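You operate a simulated robot arm through the tools that you are given. There is no shell and no other tool. Be economical: measure what you need, move in short steps, check, and stop when the job is done.

You run a simulated robot arm. Do the job below in one go: nothing can be reset, and whatever is moved stays where it is left.

## Task
Put things in order on the top of the table. At the end: the grey short shaper stands where the blue socks stood; the clear measuring cup stands where the red napkin stood; the blue socks stands where the white label card (marked "SUMMER") stood; the white label card from the top of the table stands where the clear measuring cup stood; the red napkin from the top of the table is in the grey drain tray; whatever was shut is shut again. Leave all else as you found it, and nothing knocked over.

The check looks at the end state, three seconds after you hand in, the way a careful person would. Anything else that was tipped, shoved, dropped, spilled or broken makes it a failure. Flat cloth is picked up by pressing the open fingertips on it (5 to 10 N) and closing them slowly along it; thin cloth reads only 2 to 8 mm in the jaws.

## Robot
A 6-joint arm with a two-finger parallel gripper, fixed in place. Base frame: the origin is at the foot of the arm, x ahead of it, y to its left, z up; the work surface is at about z = 0.8. Lengths are in m, angles in rad, forces in N, time in s.
With the tool pointing down near the work surface it reaches from about 0.24 to 0.64 m from the base axis. Its first joint turns from -1.152 to 1.152 rad. Payload 2.7 kg.
The TCP is the grasp point between the finger pads, 0.023 m short of the fingertips. In the tool frame z runs along the fingers and y along their closing line. The gripper opens to 0.094 m. The fingers are 0.038 m wide and 0.01 m thick; the gripper's body (0.054 by 0.096 m) begins 0.039 m behind the TCP.
Orientation is that of the tool frame in the base frame, as [roll, pitch, yaw] about the fixed x, y, z axes, in that order (R = Rz(yaw) Ry(pitch) Rx(roll)). With the fingers straight down and closing along the base's y, the tool's x points along the base's -x, its y along +y and its z along -z.

## Interface
- The arm moves only by the tool drive_tool. Its argument "plan" is text: rows parted by semicolons, each of 7 numbers parted by spaces: the shift along the tool's x, y, z in cm, then the turn, a rotation vector about the tool's x, y, z in rad, then the finger opening in cm, from 0 to 9.4. In form: x y z wx wy wz grip; .... A call has 1 to 12 rows; each row shifts and turns the commanded pose from where the row before left it, along the tool's axes as they then stand. A row lasts 0.2 s, in which the tool goes at most 0.05 m and 0.15 rad; a call with a longer step from one row to the next is refused whole, and so is a gripper value outside its range. A pose out of reach is approached as far as the arm can. The call stops where the force on the tool passes 40 N (or 10 N more than at its start, if that is more) or the arm is blocked; 0.2 s more then pass. Each finger travels about 0.045 m/s and halts on what it meets, pressing with about 39 N; the grip force reading is that of the motor and also rises with nothing between the fingers. The clock runs only during rows and for 0.2 s after the last one: add rows that do not move to give the fingers time. It gives the time, the measured TCP pose, the force on the tool (base axes), the opening and the grip force at its end, in the units of the frame above (readings bear some noise), and new pictures: "pictures" is both (left out), scene, wrist or none.
- Cameras (640 x 400 px; columns grow to the right, rows downward): "scene" is fixed at [0.0729, -0.4345, 1.3925]; the picture's right is [0.79, -0.61, 0.00], its down [-0.42, -0.54, -0.73] and it looks along [0.45, 0.57, -0.69] (base axes); focal length 294 px, centre (320, 200). "wrist" rides on the gripper at [0.086, 0.016, -0.074] in the tool frame; the picture's right is [-0.18, 0.98, 0.00], its down [-0.58, -0.11, -0.81] and it looks along [-0.79, -0.15, 0.59] (tool axes); focal length 243 px, centre (320, 200). There is no depth. A picture from a camera that has moved, and an enlarged one, comes with that camera's place and axes in the base frame and with its lens.
- close_up(camera, box): a new picture of the part [left, top, right, bottom] of that camera's present view, enlarged. The clock stands still meanwhile.
- close_job(): hands the job in; it is judged then, once.

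Work in short steps. Places have to be worked out from the pictures, the camera data and where the tool is seen: move nearer, look again, correct. Check each grasp and each placing, and mend what went wrong. You have 120 turns and 170 pictures in all, those below and enlarged ones among them. Open the gripper and draw the arm clear of the work before you hand the job in, unless the task says otherwise; then end with one line.

The tools are called after ">>>" as a command line: name --argument value ..., lists and objects as JSON in quotes. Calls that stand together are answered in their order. drive_tool: Moves the arm, as the interface text tells. Its arguments: {"type":"object","properties":{"plan":{"type":"string"},"pictures":{"type":"string","enum":["both","scene","wrist","none"]}},"required":["plan"]} The other tools are called the same way: close_up (camera, box) takes an enlarged picture of a part of a camera's view; close_job () hands the job in.

At the start:

```text
time_s: 0.0
eef_pos: [0.4849, 0.0524, 1.0641]
orientation: [-3.141, 0.0, -3.141]
wrist_force: [-0.2, -1.0, 0.3]
grip_width: 0.0939
grasp_force: 0.1
```

scene: 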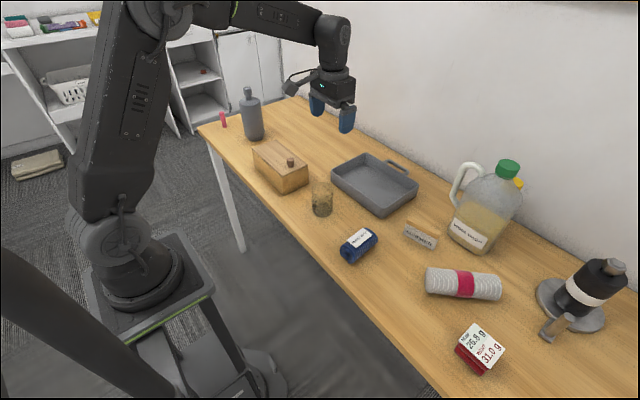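
wrist: 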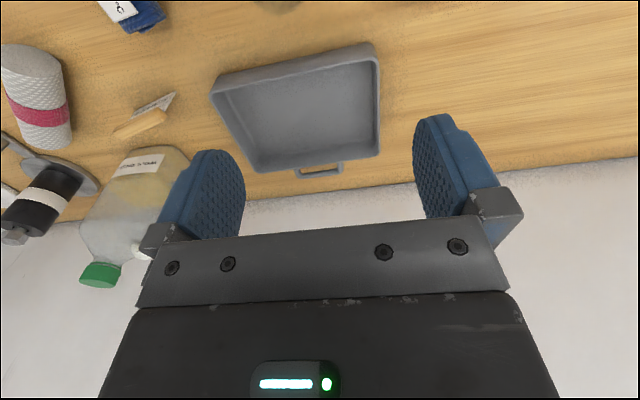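

I'll look at the scene enlarged first to identify the objects.

>>> close_up --camera "scene" --box '[300, 130, 460, 270]'

>>> close_up --camera "scene" --box '[400, 220, 640, 390]'

>>> close_up --camera "scene" --box '[190, 80, 350, 220]'

```text
2.86 times, centred on (380, 200) of scene
camera zoom: at [0.0729, -0.4345, 1.3925], right [0.79, -0.61, 0.0], down [-0.42, -0.54, -0.73], along [0.45, 0.57, -0.69], focal length 840 px, centre (149, 200)
```

zoom: 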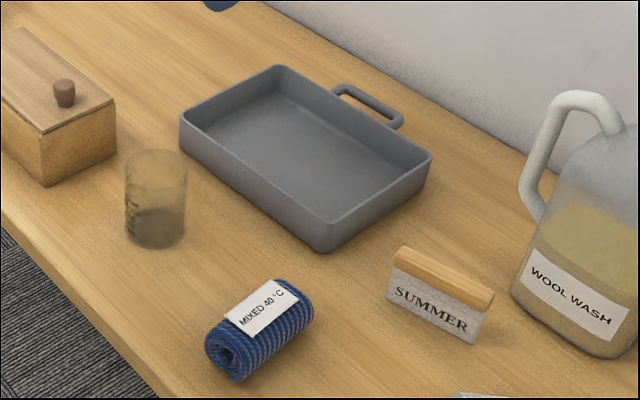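

```text
2.35 times, centred on (520, 305) of scene
camera zoom: at [0.0729, -0.4345, 1.3925], right [0.79, -0.61, 0.0], down [-0.42, -0.54, -0.73], along [0.45, 0.57, -0.69], focal length 692 px, centre (-151, -47)
```

zoom: 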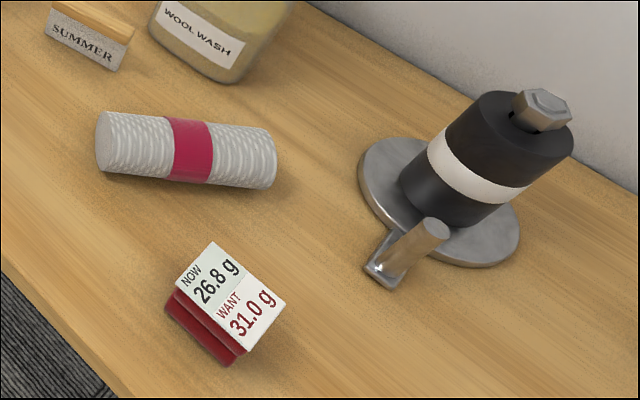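

```text
2.86 times, centred on (270, 150) of scene
camera zoom: at [0.0729, -0.4345, 1.3925], right [0.79, -0.61, 0.0], down [-0.42, -0.54, -0.73], along [0.45, 0.57, -0.69], focal length 840 px, centre (463, 343)
```

zoom: 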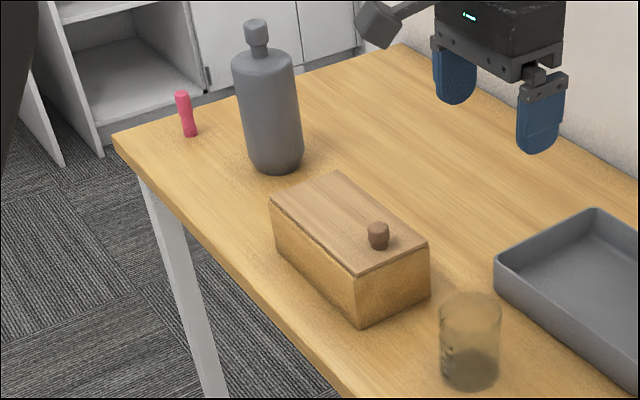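

Boxes, cup, socks and card are identified. The red item at right looks like a folded red napkin with a tag, and the shaper is probably in the wooden box. I'll move over to view the red item from the wrist camera.

>>> drive_tool --plan "1.88 -3.63 0 0 0 0 9.4;1.88 -3.63 0 0 0 0 9.4;1.88 -3.63 0 0 0 0 9.4;1.88 -3.63 0 0 0 0 9.4;1.88 -3.63 0 0 0 0 9.4;1.88 -3.63 0 0 0 0 9.4;1.88 -3.63 0 0 0 0 9.4;1.88 -3.63 0 0 0 0 9.4;1.88 -3.63 0 0 0 0 9.4;1.88 -3.63 0 0 0 0 9.4;0 0 0 0 0 0.14 9.4;0 0 0 0 0 0.14 9.4" --pictures "none"

>>> drive_tool --plan "0 0 0 0 0 0.14 9.4;0 0 0 0 0 0.14 9.4;0 0 0 0 0 0.14 9.4;0 0 0 0 0 0.11 9.4;0 0 0 0 0 0 9.4" --pictures "both"

```text
time_s: 2.6
eef_pos: [0.2974, -0.3112, 1.0655]
orientation: [-3.14, 0.0, 2.859]
wrist_force: [-0.4, 0.1, -0.1]
grip_width: 0.0938
grasp_force: 0.0
```

```text
time_s: 3.8
eef_pos: [0.2973, -0.3101, 1.0638]
orientation: [-3.141, -0.001, 2.33]
wrist_force: [-0.1, -0.1, 0.3]
grip_width: 0.094
grasp_force: 0.0
camera wrist: at [0.2501, -0.2362, 1.1385], right [0.84, 0.54, 0.0], down [0.32, -0.5, 0.81], along [0.44, -0.68, -0.59], focal length 243 px, centre (320, 200)
```

scene: 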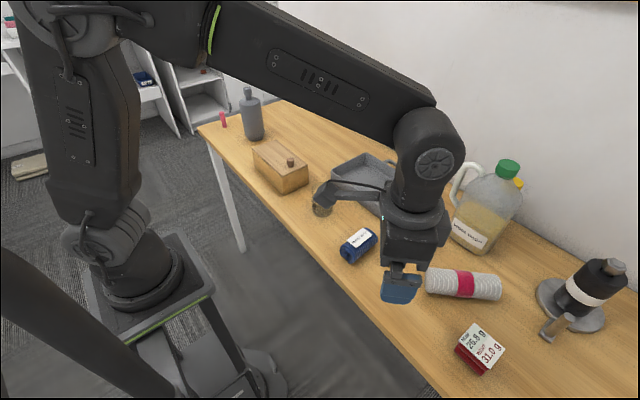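
wrist: 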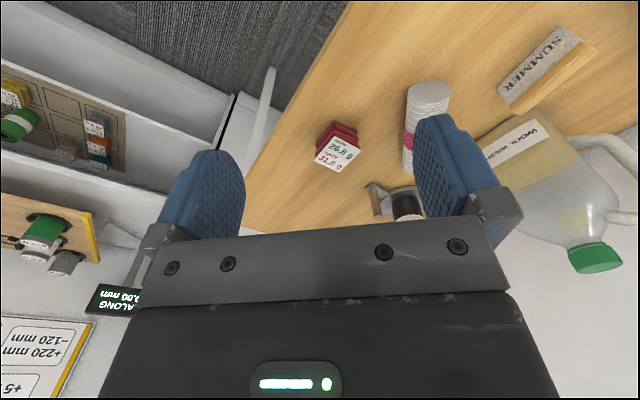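

Enlarging the red item and the things at the left.

>>> close_up --camera "wrist" --box '[280, 70, 480, 220]'

>>> close_up --camera "wrist" --box '[0, 60, 160, 400]'

```text
2.67 times, centred on (380, 145) of wrist
camera zoom: at [0.2501, -0.2362, 1.1385], right [0.84, 0.54, 0.0], down [0.32, -0.5, 0.81], along [0.44, -0.68, -0.59], focal length 647 px, centre (160, 347)
```

zoom: 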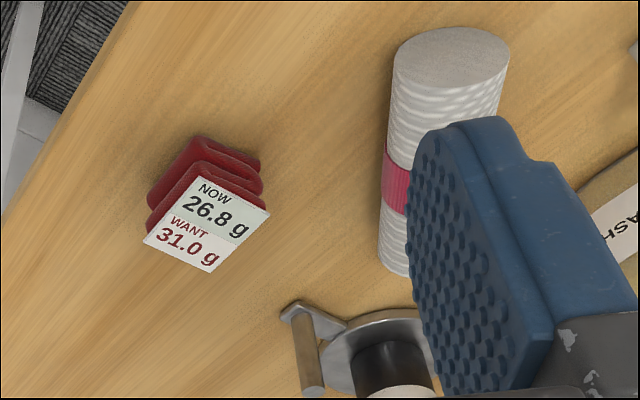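

```text
1.18 times, centred on (80, 230) of wrist
camera zoom: at [0.2501, -0.2362, 1.1385], right [0.84, 0.54, 0.0], down [0.32, -0.5, 0.81], along [0.44, -0.68, -0.59], focal length 285 px, centre (602, 165)
```

zoom: 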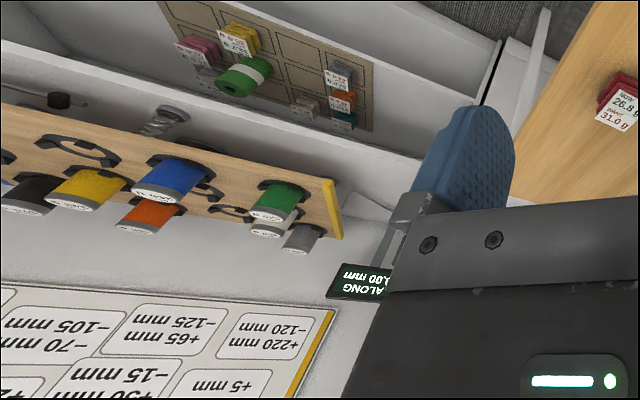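

The red item is the zig-zag folded napkin with a tag, at about (0.425, -0.45), top near 0.845. I'll turn the tool back to square and get closer for a better look.

>>> drive_tool --plan "0 0 0 0 0 -0.135 9.4;0 0 0 0 0 -0.135 9.4;0 0 0 0 0 -0.135 9.4;0 0 0 0 0 -0.135 9.4;0 0 0 0 0 -0.135 9.4;0 0 0 0 0 -0.135 9.4;-1 -3.5 2 0 0 0 9.4;-1 -3.5 2 0 0 0 9.4;-1 -3.5 2 0 0 0 9.4;-0.3 -3.5 2 0 0 0 9.4;0 0 0 0 0 0 9.4" --pictures "wrist"

```text
time_s: 6.2
eef_pos: [0.3313, -0.4502, 0.9839]
orientation: [3.142, -0.001, -3.14]
wrist_force: [0.6, -0.1, -1.4]
grip_width: 0.0939
grasp_force: 0.1
camera wrist: at [0.2447, -0.4339, 1.0573], right [0.18, 0.98, 0.0], down [0.58, -0.11, 0.81], along [0.79, -0.15, -0.59], focal length 243 px, centre (320, 200)
```

wrist: 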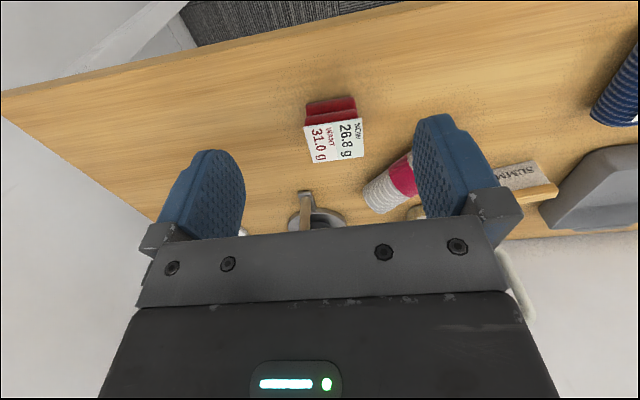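

>>> close_up --camera "wrist" --box '[270, 70, 430, 190]'

```text
3.33 times, centred on (350, 130) of wrist
camera zoom: at [0.2447, -0.4339, 1.0573], right [0.18, 0.98, 0.0], down [0.58, -0.11, 0.81], along [0.79, -0.15, -0.59], focal length 809 px, centre (220, 433)
```

zoom: 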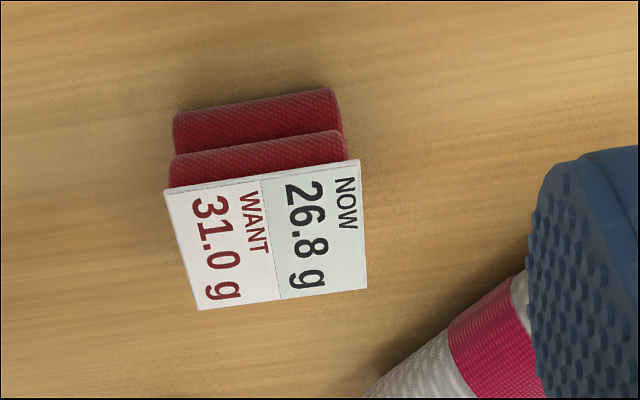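

Napkin is about 6 cm square and 4 cm high, square to the base axes, centred at (0.429, -0.4505). I'll move over it and descend part way.

>>> drive_tool --plan "-3.27 0 0 0 0 0 9.4;-3.27 0 0 0 0 0 9.4;-3.27 0 0 0 0 0 9.4;0 0 3 0 0 0 9.4;0 0 3 0 0 0 9.4;0 0 2.5 0 0 0 9.4;0 0 2.5 0 0 0 9.4;0 0 0 0 0 0 9.4" --pictures "both"

```text
time_s: 8.0
eef_pos: [0.428, -0.4513, 0.8741]
orientation: [-3.141, -0.001, -3.141]
wrist_force: [0.2, 0.3, 0.2]
grip_width: 0.0938
grasp_force: 0.1
camera wrist: at [0.3426, -0.4346, 0.948], right [0.18, 0.98, 0.0], down [0.58, -0.11, 0.81], along [0.79, -0.15, -0.59], focal length 243 px, centre (320, 200)
```

scene: 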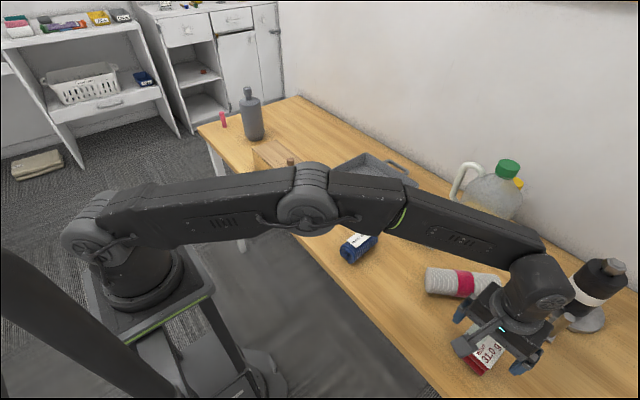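
wrist: 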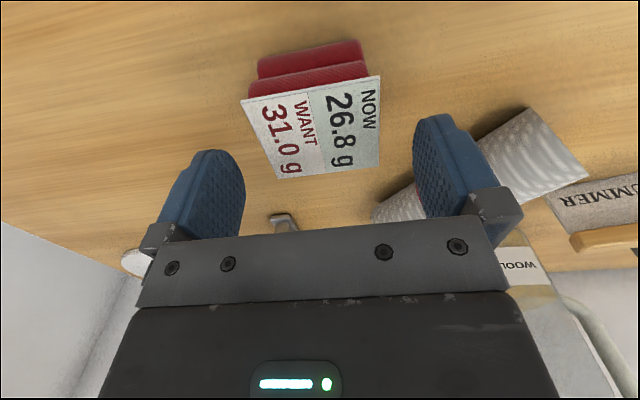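

Aligned. Descend to TCP z ≈ 0.828 and close slowly.

>>> drive_tool --plan "0 0 2 0 0 0 9.4;0 0 1.5 0 0 0 9.4;0 0 1.1 0 0 0 9.4;0 0 0 0 0 0 8;0 0 0 0 0 0 6.8;0 0 0 0 0 0 6;0 0 0 0 0 0 5.4;0 0 0 0 0 0 4.8;0 0 0 0 0 0 4.4;0 0 0 0 0 0 4;0 0 0 0 0 0 4" --pictures "wrist"

```text
time_s: 10.4
eef_pos: [0.4277, -0.45, 0.8278]
orientation: [3.141, 0.0, 3.141]
wrist_force: [-0.4, 0.4, 0.0]
grip_width: 0.0595
grasp_force: 38.9
camera wrist: at [0.3424, -0.434, 0.9019], right [0.18, 0.98, 0.0], down [0.58, -0.11, 0.81], along [0.79, -0.15, -0.59], focal length 243 px, centre (320, 200)
```

wrist: 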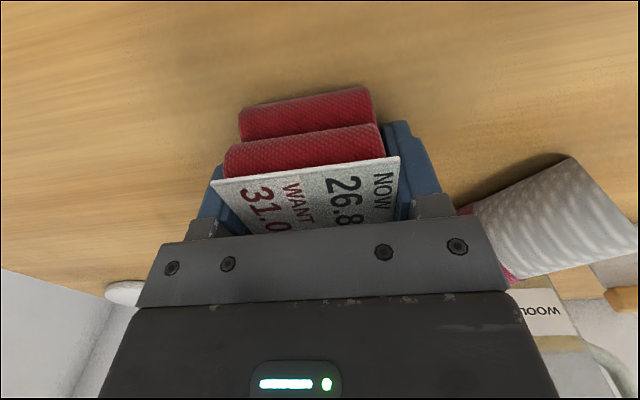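

Napkin gripped (59.5 mm). Lift it and check.

>>> drive_tool --plan "0 0 -2 0 0 0 4;0 0 -3 0 0 0 4;0 0 -3 0 0 0 4;0 0 -4 0 0 0 4;0 0 -4 0 0 0 4;1.5 1.5 0 0 0 0 4;1 3.5 0 0 0 0 4;0 3.8 0 0 0 0 4;0 3.8 0 0 0 0 4;0 3.8 0 0 0 0 4;0 3.8 0 0 0 0 4;0 0 0 0 0 0 4" --pictures "both"

```text
time_s: 13.0
eef_pos: [0.406, -0.2487, 0.9872]
orientation: [-3.141, -0.001, 3.14]
wrist_force: [-0.4, -0.2, -0.6]
grip_width: 0.0596
grasp_force: 39.3
camera wrist: at [0.3196, -0.2326, 1.0612], right [0.18, 0.98, 0.0], down [0.58, -0.11, 0.81], along [0.79, -0.15, -0.59], focal length 243 px, centre (320, 200)
```

scene: 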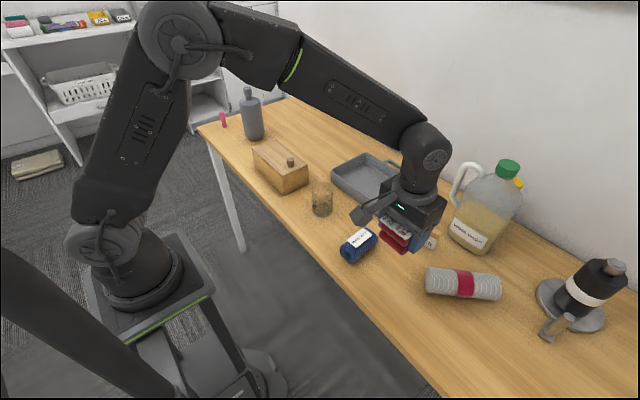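
wrist: 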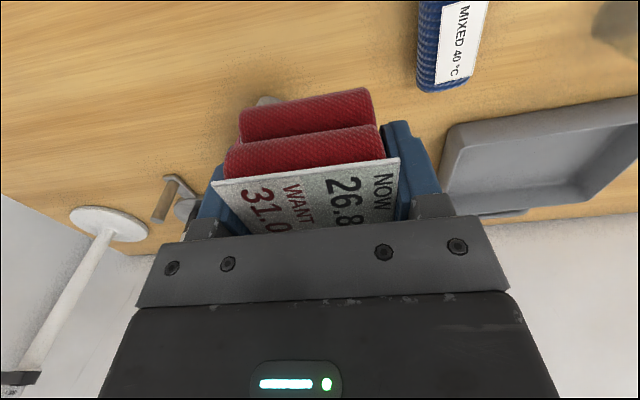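

Held firmly. Move on toward the tray at the same height and look.

>>> drive_tool --plan "0 4 0 0 0 0 4;0 4 0 0 0 0 4;0 4 0 0 0 0 4;0 4 0 0 0 0 4;0 4 0 0 0 0 4;0 4 0 0 0 0 4;0 0 -1 0 0 0 4;0 0 0 0 0 0 4" --pictures "wrist"

>>> close_up --camera "scene" --box '[310, 130, 470, 230]'

```text
time_s: 14.8
eef_pos: [0.4031, -0.0087, 0.9991]
orientation: [3.141, 0.0, 3.141]
wrist_force: [0.5, -0.2, -1.7]
grip_width: 0.0596
grasp_force: 39.2
camera wrist: at [0.3175, 0.0081, 1.0731], right [0.18, 0.98, 0.0], down [0.58, -0.11, 0.81], along [0.79, -0.15, -0.59], focal length 243 px, centre (320, 200)
```

wrist: 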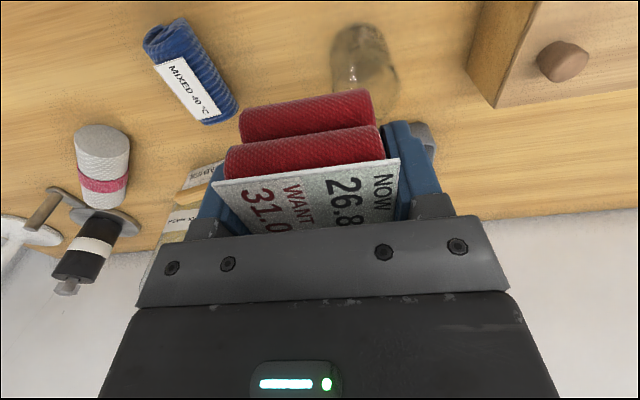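

```text
4.00 times, centred on (390, 180) of scene
camera zoom: at [0.073, -0.4345, 1.3925], right [0.79, -0.61, 0.0], down [-0.42, -0.54, -0.73], along [0.45, 0.57, -0.69], focal length 1176 px, centre (40, 280)
```

zoom: 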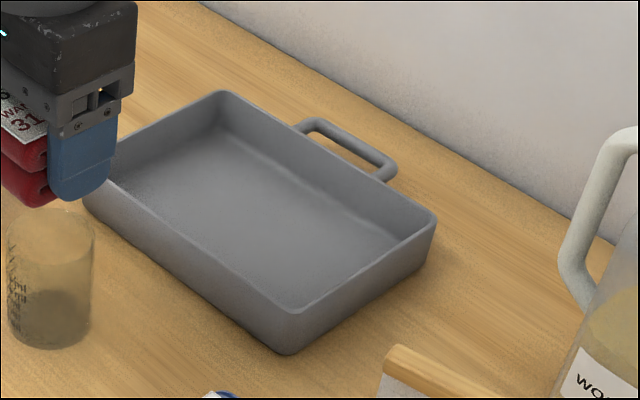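

Tray spans x≈0.54–0.69, y≈-0.10–0.10, rim ≈0.84. I'll move over (0.613, 0) while high, then look.

>>> drive_tool --plan "-3.5 0 0 0 0 0 4;-3.5 0 0 0 0 0 4;-3.5 0.2 0 0 0 0 4;-3.5 0.2 0 0 0 0 4;-3.5 0.2 0 0 0 0 4;-3.5 0.2 0 0 0 0 4;0 0 3 0 0 0 4;0 0 3 0 0 0 4;0 0 3 0 0 0 4;0 0 0 0 0 0 4" --pictures "both"

```text
time_s: 17.0
eef_pos: [0.614, 0.0022, 0.9064]
orientation: [-3.141, 0.0, 3.142]
wrist_force: [0.6, 0.3, -0.2]
grip_width: 0.0593
grasp_force: 38.9
camera wrist: at [0.5278, 0.0179, 0.9817], right [0.18, 0.98, 0.0], down [0.58, -0.11, 0.81], along [0.79, -0.15, -0.59], focal length 243 px, centre (320, 200)
```

scene: 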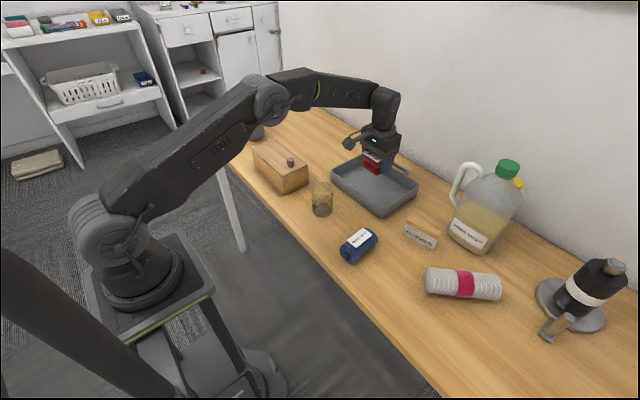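
wrist: 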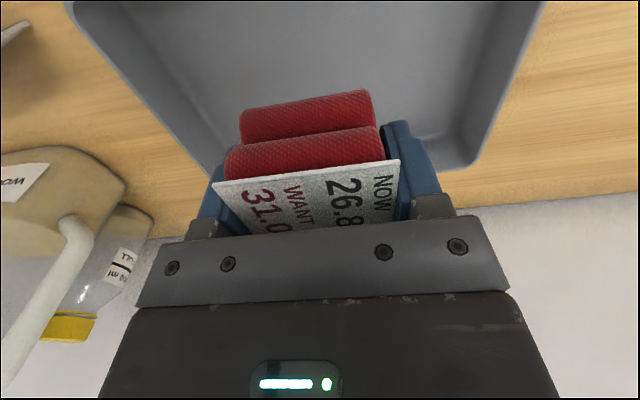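

Over the tray, well inside the walls. Lower to just above the tray floor.

>>> drive_tool --plan "0 0 2.5 0 0 0 4;0 0 2 0 0 0 4;0 0 1.2 0 0 0 4;0 0 0.6 0 0 0 4;0 0 0.3 0 0 0 4;0 0 0.3 0 0 0 4;0 0 0 0 0 0 4" --pictures "wrist"

```text
time_s: 18.6
eef_pos: [0.6138, -0.0008, 0.8391]
orientation: [-3.141, -0.001, -3.141]
wrist_force: [-1.1, 1.2, -0.9]
grip_width: 0.0598
grasp_force: 39.0
camera wrist: at [0.5273, 0.0156, 0.9136], right [0.18, 0.98, 0.0], down [0.58, -0.11, 0.81], along [0.79, -0.15, -0.59], focal length 243 px, centre (320, 200)
```

wrist: 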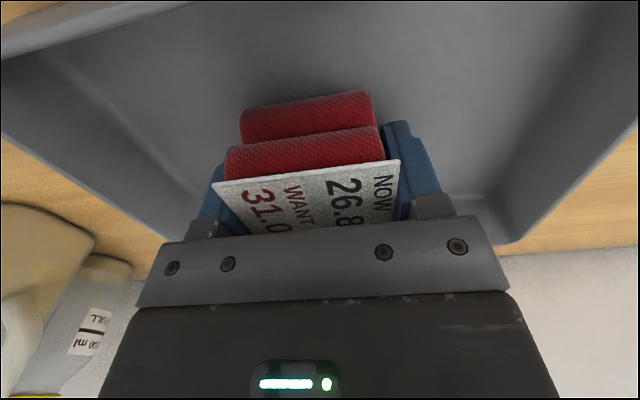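

No contact yet; lower in small steps watching the force.

>>> drive_tool --plan "0 0 0.3 0 0 0 4;0 0 0.2 0 0 0 4;0 0 0 0 0 0 4" --pictures "none"

```text
time_s: 19.4
eef_pos: [0.6132, -0.0004, 0.835]
orientation: [3.142, 0.0, 3.141]
wrist_force: [-0.5, 0.0, -0.9]
grip_width: 0.0595
grasp_force: 38.5
```

>>> drive_tool --plan "0 0 0.2 0 0 0 4;0 0 0.1 0 0 0 4;0 0 0 0 0 0 4" --pictures "none"

```text
time_s: 20.2
eef_pos: [0.6134, 0.0003, 0.831]
orientation: [-3.141, 0.001, -3.14]
wrist_force: [-0.1, -0.4, 0.2]
grip_width: 0.0593
grasp_force: 38.8
```

>>> drive_tool --plan "0 0 0.1 0 0 0 4;0 0 0 0 0 0 4;0 0 0 0 0 0 6.2;0 0 0 0 0 0 7;0 0 0 0 0 0 8.5;0 0 0 0 0 0 9.4;0 0 0 0 0 0 9.4;0 0 -2 0 0 0 9.4;0 0 -3 0 0 0 9.4;0 0 -4 0 0 0 9.4;0 0 -4 0 0 0 9.4" --pictures "both"

```text
time_s: 22.6
eef_pos: [0.6143, 0.0005, 0.9604]
orientation: [-3.141, 0.002, 3.14]
wrist_force: [0.4, -0.3, -0.1]
grip_width: 0.0938
grasp_force: 0.0
camera wrist: at [0.528, 0.0157, 1.0354], right [0.18, 0.98, 0.0], down [0.58, -0.11, 0.81], along [0.79, -0.15, -0.59], focal length 243 px, centre (320, 200)
```

scene: 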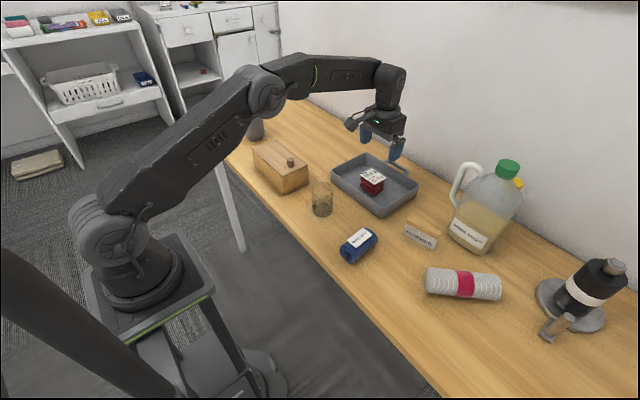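
wrist: 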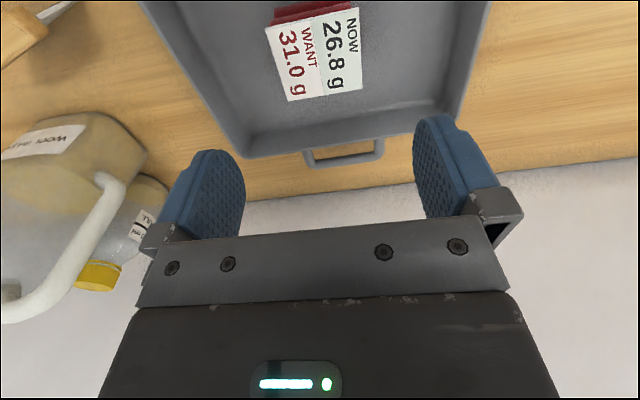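

Napkin sits in the tray. Now retreat to view the cup.

>>> drive_tool --plan "4 0 -1 0 0 0 9.4;4 0 0 0 0 0 9.4;4 0 0 0 0 0 9.4;4 0 0 0 0 0 9.4;4 0 0 0 0 0 9.4;4 0 0 0 0 0 9.4;4 0 0 0 0 0 9.4;0 0 0 0 0 0 9.4" --pictures "wrist"

>>> close_up --camera "wrist" --box '[240, 10, 440, 150]'

>>> close_up --camera "scene" --box '[280, 160, 370, 230]'

```text
time_s: 24.4
eef_pos: [0.3313, -0.0014, 0.9724]
orientation: [3.141, 0.0, 3.14]
wrist_force: [-0.1, -0.4, 0.1]
grip_width: 0.094
grasp_force: 0.0
camera wrist: at [0.2465, 0.0153, 1.0458], right [0.18, 0.98, 0.0], down [0.58, -0.11, 0.81], along [0.79, -0.15, -0.59], focal length 243 px, centre (320, 200)
```

wrist: 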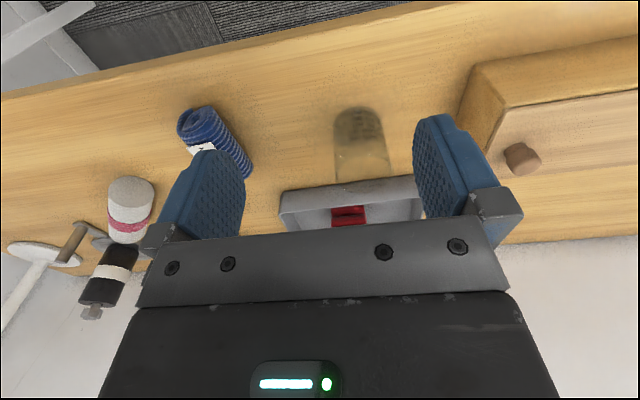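

```text
2.86 times, centred on (340, 80) of wrist
camera zoom: at [0.2465, 0.0153, 1.0458], right [0.18, 0.98, 0.0], down [0.58, -0.11, 0.81], along [0.79, -0.15, -0.59], focal length 693 px, centre (263, 543)
```

zoom: 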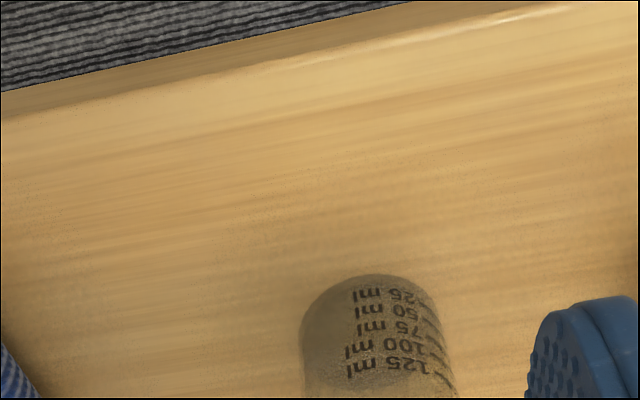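

```text
5.71 times, centred on (325, 195) of scene
camera zoom: at [0.0729, -0.4345, 1.3925], right [0.79, -0.61, 0.0], down [-0.42, -0.54, -0.73], along [0.45, 0.57, -0.69], focal length 1681 px, centre (291, 229)
```

zoom: 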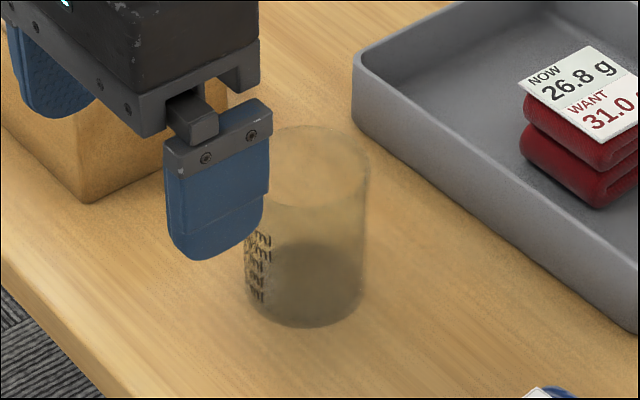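

Cup: centre ≈ (0.437, 0.026), Ø≈58 mm, top ≈0.887. Move above it and lower part way, then check.

>>> drive_tool --plan "-3.5 1 0 0 0 0 9.4;-3.5 1 0 0 0 0 9.4;-3.55 0.75 0 0 0 0 9.4;0 0 2 0 0 0 9.4;0 0 2 0 0 0 9.4;0 0 1.5 0 0 0 9.4;0 0 0 0 0 0 9.4" --pictures "both"

```text
time_s: 26.0
eef_pos: [0.4385, 0.0274, 0.9145]
orientation: [-3.141, -0.002, 3.14]
wrist_force: [0.0, -0.4, 0.1]
grip_width: 0.0937
grasp_force: 0.1
camera wrist: at [0.3534, 0.0432, 0.9893], right [0.18, 0.98, 0.0], down [0.58, -0.11, 0.81], along [0.79, -0.15, -0.59], focal length 243 px, centre (320, 200)
```

scene: 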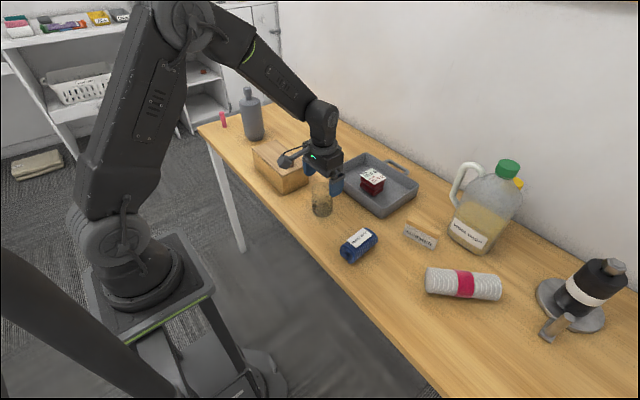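
wrist: 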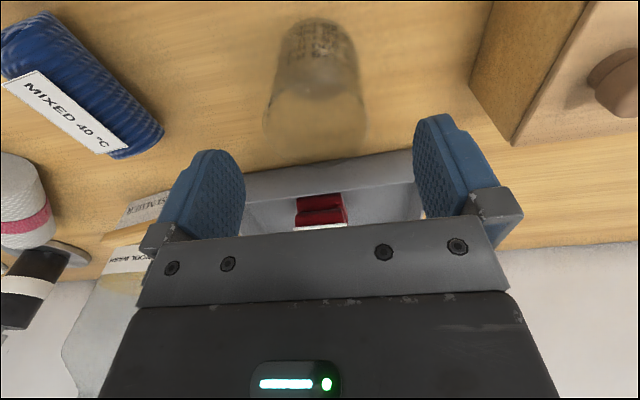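

Aligned. Lower to TCP z≈0.86 (palm stays above the rim) and close gently.

>>> drive_tool --plan "0 0 2 0 0 0 9.4;0 0 2 0 0 0 9.4;0 0 1.4 0 0 0 9.4;0 0 0 0 0 0 8;0 0 0 0 0 0 7;0 0 0 0 0 0 6.4;0 0 0 0 0 0 6;0 0 0 0 0 0 5.7;0 0 0 0 0 0 5.4;0 0 0 0 0 0 5.2;0 0 0 0 0 0 5.2" --pictures "both"

```text
time_s: 28.4
eef_pos: [0.4383, 0.0264, 0.8599]
orientation: [-3.141, 0.0, -3.141]
wrist_force: [0.0, 0.5, 0.3]
grip_width: 0.0563
grasp_force: 38.9
camera wrist: at [0.3533, 0.0435, 0.9353], right [0.18, 0.98, 0.0], down [0.58, -0.11, 0.81], along [0.79, -0.15, -0.59], focal length 243 px, centre (320, 200)
```

scene: 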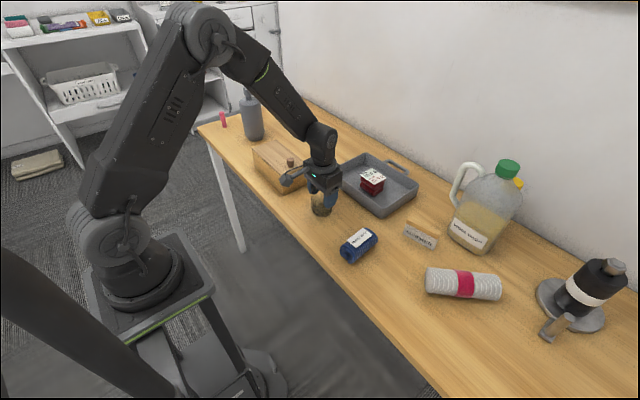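
wrist: 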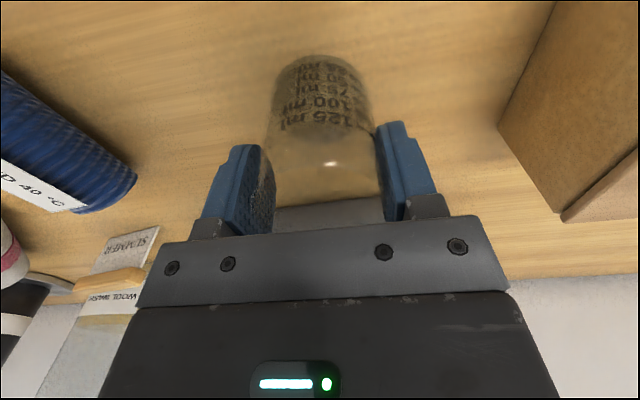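

Cup gripped at 56 mm. Lift smoothly and carry toward the napkin's old place.

>>> drive_tool --plan "0 0 -1 0 0 0 5.2;0 0 -2 0 0 0 5.2;0 0 -3 0 0 0 5.2;0 0 -3 0 0 0 5.2;0 0 -2 0 0 0 5.2;0 -1.5 0 0 0 0 5.2;0 -3 0 0 0 0 5.2;0 -3.5 0 0 0 0 5.2;0 -3.5 0 0 0 0 5.2;0 -3.5 0 0 0 0 5.2;0 -3.5 0 0 0 0 5.2;0 -3.5 0 0 0 0 5.2" --pictures "scene"

>>> drive_tool --plan "0 -3.5 0 0 0 0 5.2;0 -3.5 0 0 0 0 5.2;0.2 -3.5 0 0 0 0 5.2;0.2 -3.5 0 0 0 0 5.2;0.2 -3.5 0 0 0 0 5.2;0.2 -3.5 0 0 0 0 5.2;0.2 -3 0 0 0 0 5.2;0 -1.6 0 0 0 0 5.2;0 0 0 0 0 0 5.2" --pictures "both"

```text
time_s: 31.0
eef_pos: [0.4394, -0.1945, 0.9721]
orientation: [-3.14, -0.001, -3.141]
wrist_force: [0.5, -0.5, -1.0]
grip_width: 0.0566
grasp_force: 38.9
```

scene: 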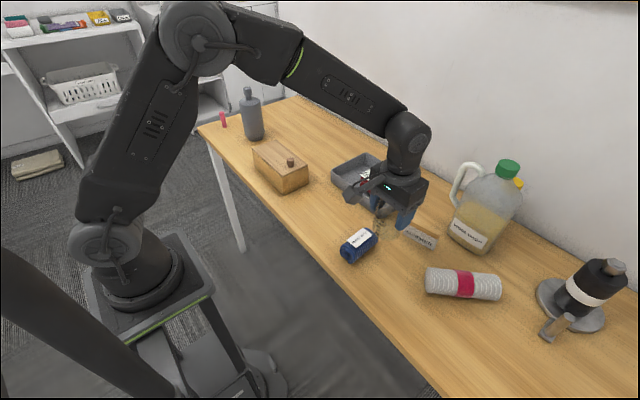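

```text
time_s: 33.0
eef_pos: [0.4282, -0.448, 0.9719]
orientation: [3.142, -0.001, 3.14]
wrist_force: [-0.4, 0.4, -0.7]
grip_width: 0.0564
grasp_force: 38.9
camera wrist: at [0.342, -0.4319, 1.0463], right [0.18, 0.98, 0.0], down [0.58, -0.11, 0.81], along [0.79, -0.15, -0.59], focal length 243 px, centre (320, 200)
```

scene: 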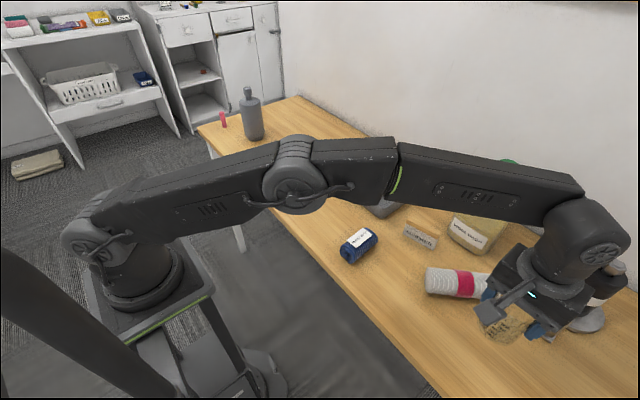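
wrist: 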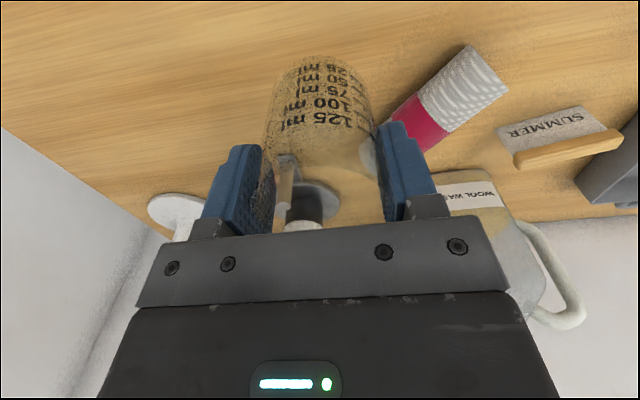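

Over the place. Lower to just above table, then touch down.

>>> drive_tool --plan "0 -0.2 2 0 0 0 5.2;0 0 3 0 0 0 5.2;0 0 3 0 0 0 5.2;0 0 1.5 0 0 0 5.2;0 0 0.8 0 0 0 5.2;0 0 0.4 0 0 0 5.2;0 0 0.3 0 0 0 5.2;0 0 0 0 0 0 5.2" --pictures "none"

```text
time_s: 34.8
eef_pos: [0.4302, -0.452, 0.8611]
orientation: [-3.141, 0.001, 3.141]
wrist_force: [-0.5, 0.0, -1.1]
grip_width: 0.0564
grasp_force: 38.5
```

>>> drive_tool --plan "0 0 0.1 0 0 0 5.2;0 0 0 0 0 0 5.2;0 0 0 0 0 0 6;0 0 0 0 0 0 6.6;0 0 0 0 0 0 7.6;0 0 0 0 0 0 8.8;0 0 0 0 0 0 9.4;0 0 0 0 0 0 9.4;0 0 -2 0 0 0 9.4;0 0 -3 0 0 0 9.4;0 0 -4 0 0 0 9.4;0 0 -4 0 0 0 9.4" --pictures "both"

```text
time_s: 37.4
eef_pos: [0.4289, -0.4514, 0.9905]
orientation: [3.141, -0.001, 3.14]
wrist_force: [0.6, -0.4, -0.2]
grip_width: 0.0941
grasp_force: 0.2
camera wrist: at [0.3414, -0.4351, 1.0651], right [0.18, 0.98, 0.0], down [0.58, -0.11, 0.81], along [0.79, -0.15, -0.59], focal length 243 px, centre (320, 200)
```

scene: 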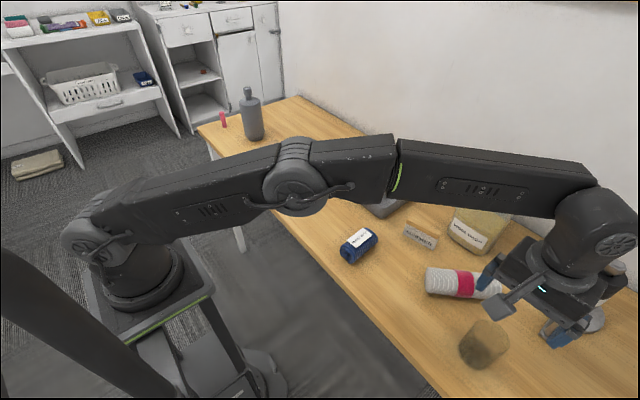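
wrist: 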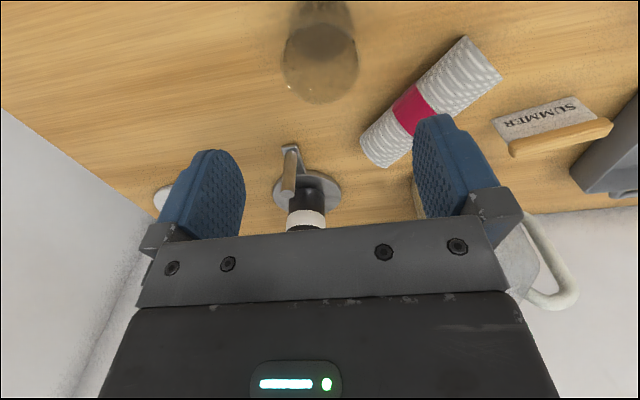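

Cup stands at the napkin's old place. Now go view the SUMMER card.

>>> drive_tool --plan "1 2 0 0 0 0 9.4;0 3.5 0 0 0 0 9.4;0 3.5 0 0 0 0 9.4;0 3.5 0 0 0 0 9.4;0 3.5 0 0 0 0 9.4;0 3.5 0 0 0 0 9.4;0 3.5 0 0 0 0 9.4;0 0 0 0 0 0 9.4" --pictures "wrist"

>>> close_up --camera "wrist" --box '[240, 60, 440, 200]'

>>> close_up --camera "scene" --box '[380, 205, 460, 265]'

```text
time_s: 39.2
eef_pos: [0.4186, -0.2188, 0.9901]
orientation: [3.141, 0.001, 3.139]
wrist_force: [-0.6, 0.4, 0.0]
grip_width: 0.0939
grasp_force: 0.0
camera wrist: at [0.3328, -0.2032, 1.0651], right [0.18, 0.98, 0.0], down [0.58, -0.11, 0.81], along [0.79, -0.15, -0.59], focal length 243 px, centre (320, 200)
```

wrist: 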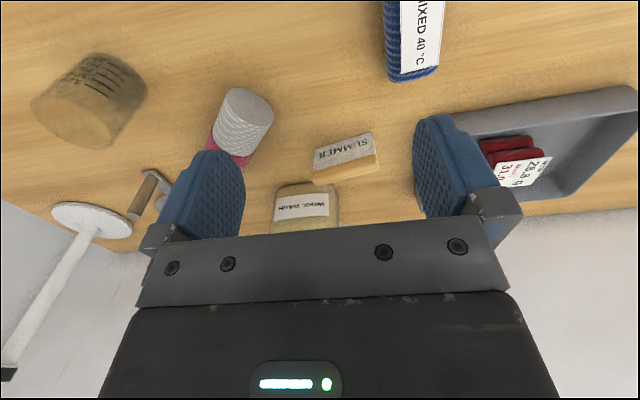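

```text
2.86 times, centred on (340, 130) of wrist
camera zoom: at [0.3328, -0.2032, 1.0651], right [0.18, 0.98, 0.0], down [0.58, -0.11, 0.81], along [0.79, -0.15, -0.59], focal length 693 px, centre (263, 400)
```

zoom: 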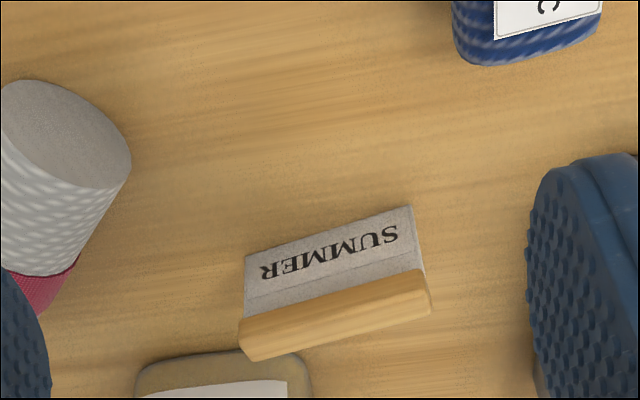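

```text
6.67 times, centred on (420, 235) of scene
camera zoom: at [0.073, -0.4345, 1.3925], right [0.79, -0.61, 0.0], down [-0.42, -0.54, -0.73], along [0.45, 0.57, -0.69], focal length 1961 px, centre (-347, -33)
```

zoom: 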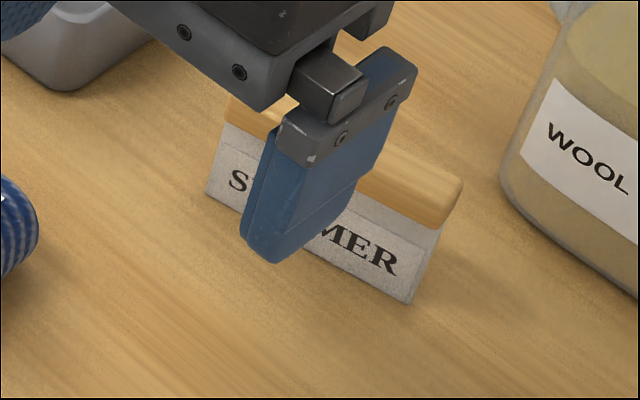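

The card is an upright thin sign with a wooden rail on top, running from about (0.549, -0.176) to (0.567, -0.257), rail at z≈0.85. Rotate the tool so fingers close across it (1.353 rad about tool z) and narrow the opening.

>>> drive_tool --plan "0 0 0 0 0 0.1353 9.4;0 0 0 0 0 0.1353 9.4;0 0 0 0 0 0.1353 9.4;0 0 0 0 0 0.1353 9.4;0 0 0 0 0 0.1353 9.4;0 0 0 0 0 0.1353 9.4;0 0 0 0 0 0.1353 8;0 0 0 0 0 0.1353 7;0 0 0 0 0 0.1353 6;0 0 0 0 0 0.1353 5;0 0 0 0 0 0 5" --pictures "wrist"

```text
time_s: 41.6
eef_pos: [0.4174, -0.221, 0.9901]
orientation: [-3.141, 0.0, 1.787]
wrist_force: [-0.7, -0.2, -0.3]
grip_width: 0.0502
grasp_force: 0.1
camera wrist: at [0.4163, -0.1326, 1.0647], right [1.0, 0.03, 0.0], down [0.02, -0.59, 0.81], along [0.02, -0.81, -0.59], focal length 243 px, centre (320, 200)
```

wrist: 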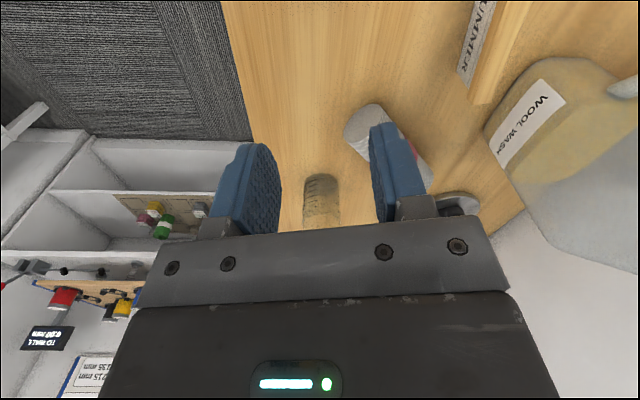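

Now shift near the card (offset toward +y) to look at it along its length.

>>> drive_tool --plan "0.6 3.5 0 0 0 0 5;0.6 3.5 0 0 0 0 5;0.6 3.5 0 0 0 0 5;0.5 3.7 0 0 0 0 5;0 0 2.5 0 0 0 5;0 0 0 0 0 0 5" --pictures "both"

>>> close_up --camera "wrist" --box '[260, 0, 440, 130]'

```text
time_s: 43.0
eef_pos: [0.5531, -0.168, 0.9676]
orientation: [3.141, 0.0, 1.788]
wrist_force: [-0.3, -0.2, 0.1]
grip_width: 0.0498
grasp_force: 0.2
camera wrist: at [0.5504, -0.0806, 1.0412], right [1.0, 0.03, 0.0], down [0.02, -0.59, 0.81], along [0.03, -0.81, -0.59], focal length 243 px, centre (320, 200)
```

scene: 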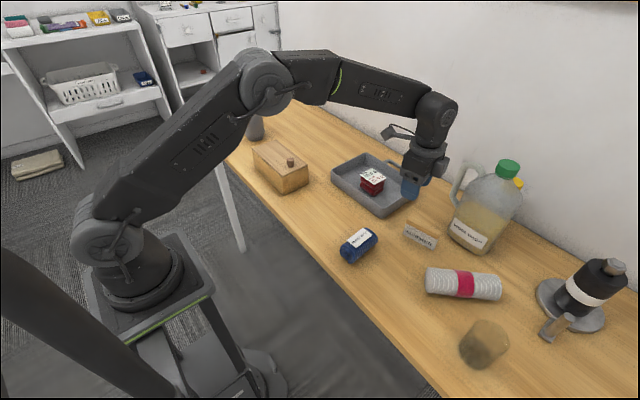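
wrist: 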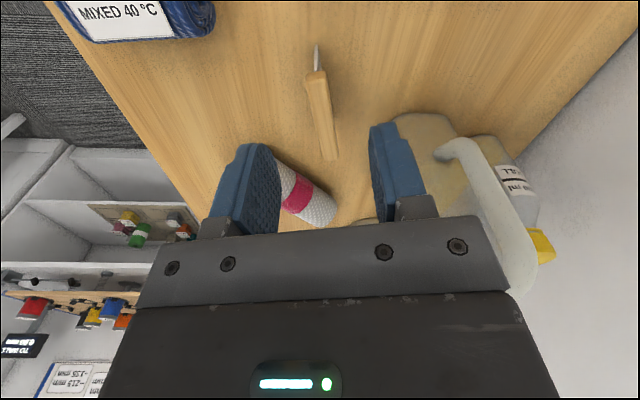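

```text
3.08 times, centred on (350, 65) of wrist
camera zoom: at [0.5504, -0.0806, 1.0412], right [1.0, 0.03, 0.0], down [0.02, -0.59, 0.81], along [0.03, -0.81, -0.59], focal length 746 px, centre (228, 615)
```

zoom: 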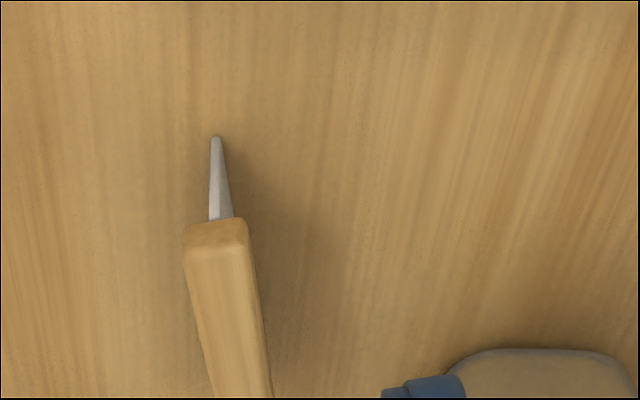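

Card: rail centre ≈(0.559, -0.2185), 16 mm thick, vertical. Move above it and descend to TCP z≈0.845.

>>> drive_tool --plan "-2.5 -0.2 0 0 0 0 5;-2.56 -0.3 0 0 0 0 5;0 0 3 0 0 0 5;0 0 3 0 0 0 5;0 0 2 0 0 0 5;0 0 0 0 0 0 5" --pictures "both"

```text
time_s: 44.4
eef_pos: [0.5596, -0.2189, 0.8848]
orientation: [3.141, 0.0, 1.787]
wrist_force: [-0.1, -0.3, -0.3]
grip_width: 0.0501
grasp_force: 0.1
camera wrist: at [0.5562, -0.1311, 0.9592], right [1.0, 0.03, 0.0], down [0.02, -0.59, 0.81], along [0.03, -0.81, -0.59], focal length 243 px, centre (320, 200)
```

scene: 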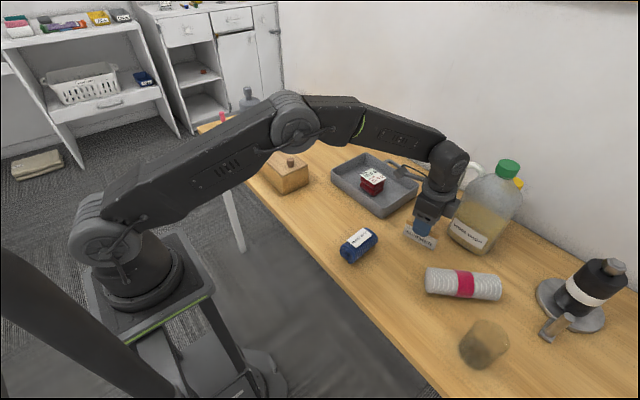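
wrist: 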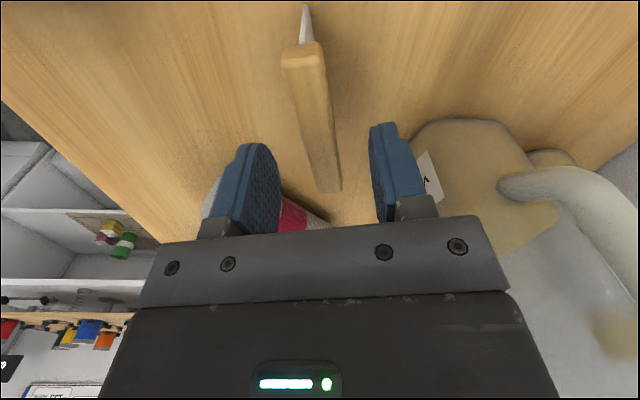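

Rail is between the fingers, jug is clear. Descend 4 cm and close slowly.

>>> drive_tool --plan "0 0 2 0 0 0 5;0 0 1.5 0 0 0 5;0 0 0.4 0 0 0 5;0 0 0 0 0 0 4;0 0 0 0 0 0 3.2;0 0 0 0 0 0 2.6;0 0 0 0 0 0 2.1;0 0 0 0 0 0 1.7;0 0 0 0 0 0 1.3;0 0 0 0 0 0 1;0 0 0 0 0 0 1" --pictures "wrist"

```text
time_s: 46.8
eef_pos: [0.5582, -0.2189, 0.8465]
orientation: [3.14, -0.001, 1.789]
wrist_force: [-1.1, 0.1, 0.1]
grip_width: 0.0158
grasp_force: 39.0
camera wrist: at [0.5562, -0.1306, 0.9201], right [1.0, 0.03, 0.0], down [0.02, -0.59, 0.81], along [0.03, -0.81, -0.59], focal length 243 px, centre (320, 200)
```

wrist: 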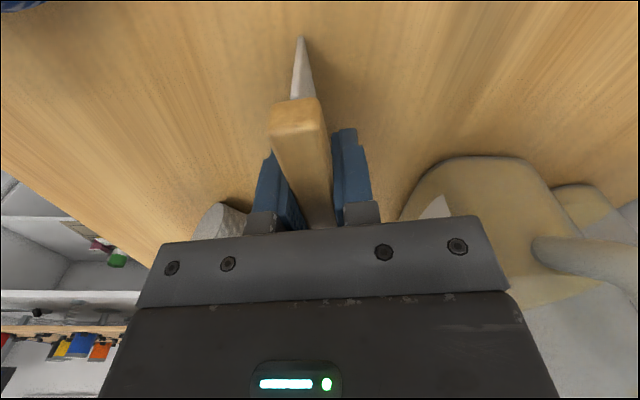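

Gripped (15.8 mm). Lift, then carry to the cup's old place (0.438, 0.026).

>>> drive_tool --plan "0 0 -1 0 0 0 1;0 0 -3 0 0 0 1;0 0 -4 0 0 0 1;0 0 -4 0 0 0 1;1.5 -1.5 0 0 0 0 1;3.5 -1.5 0 0 0 0 1;3.6 -1.2 0 0 0 0 1;3.6 -0.8 0 0 0 0 1;3.6 -0.8 0 0 0 0 1;3.6 -0.66 0 0 0 0 1;3.6 0 0 0 0 0 1;3.55 0 0 0 0 0 1" --pictures "none"

>>> drive_tool --plan "0 0 2 0 0 0 1;0 0 2 0 0 0 1;0 0 2 0 0 0 1;0 0 2 0 0 0 1;0 0 0 0 0 0 1" --pictures "both"

```text
time_s: 49.4
eef_pos: [0.4367, 0.0277, 0.9661]
orientation: [3.141, 0.0, 1.789]
wrist_force: [0.7, 0.0, -0.7]
grip_width: 0.0157
grasp_force: 39.3
```

```text
time_s: 50.6
eef_pos: [0.4371, 0.0273, 0.8862]
orientation: [3.14, 0.0, 1.789]
wrist_force: [0.0, 0.1, -1.2]
grip_width: 0.0157
grasp_force: 39.3
camera wrist: at [0.4346, 0.1151, 0.9599], right [1.0, 0.03, 0.0], down [0.02, -0.59, 0.81], along [0.03, -0.81, -0.59], focal length 243 px, centre (320, 200)
```

scene: 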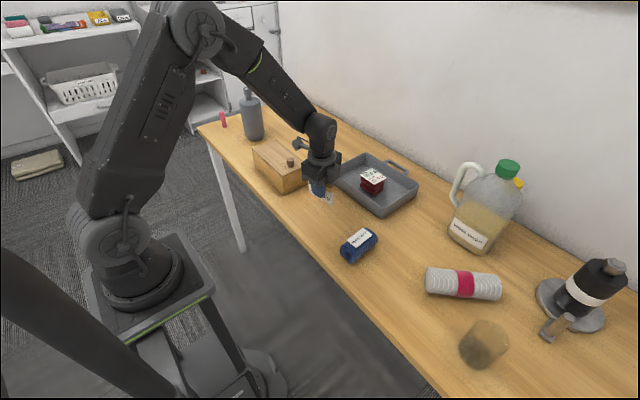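
wrist: 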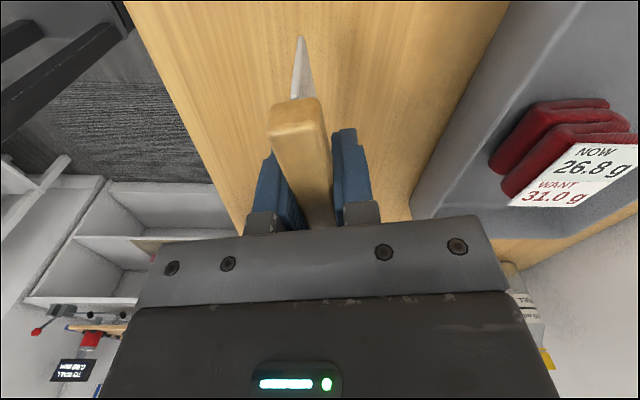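

The camera housing will pass near the box's knob; check the clearance.

>>> close_up --camera "scene" --box '[245, 110, 365, 215]'

```text
3.81 times, centred on (305, 162) of scene
camera zoom: at [0.0729, -0.4345, 1.3925], right [0.79, -0.61, 0.0], down [-0.42, -0.54, -0.73], along [0.45, 0.57, -0.69], focal length 1120 px, centre (377, 343)
```

zoom: 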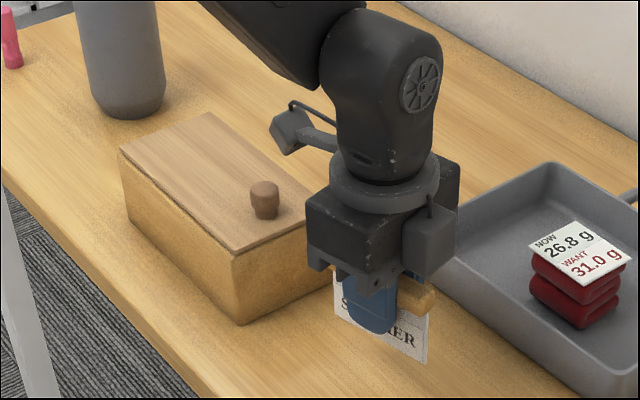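

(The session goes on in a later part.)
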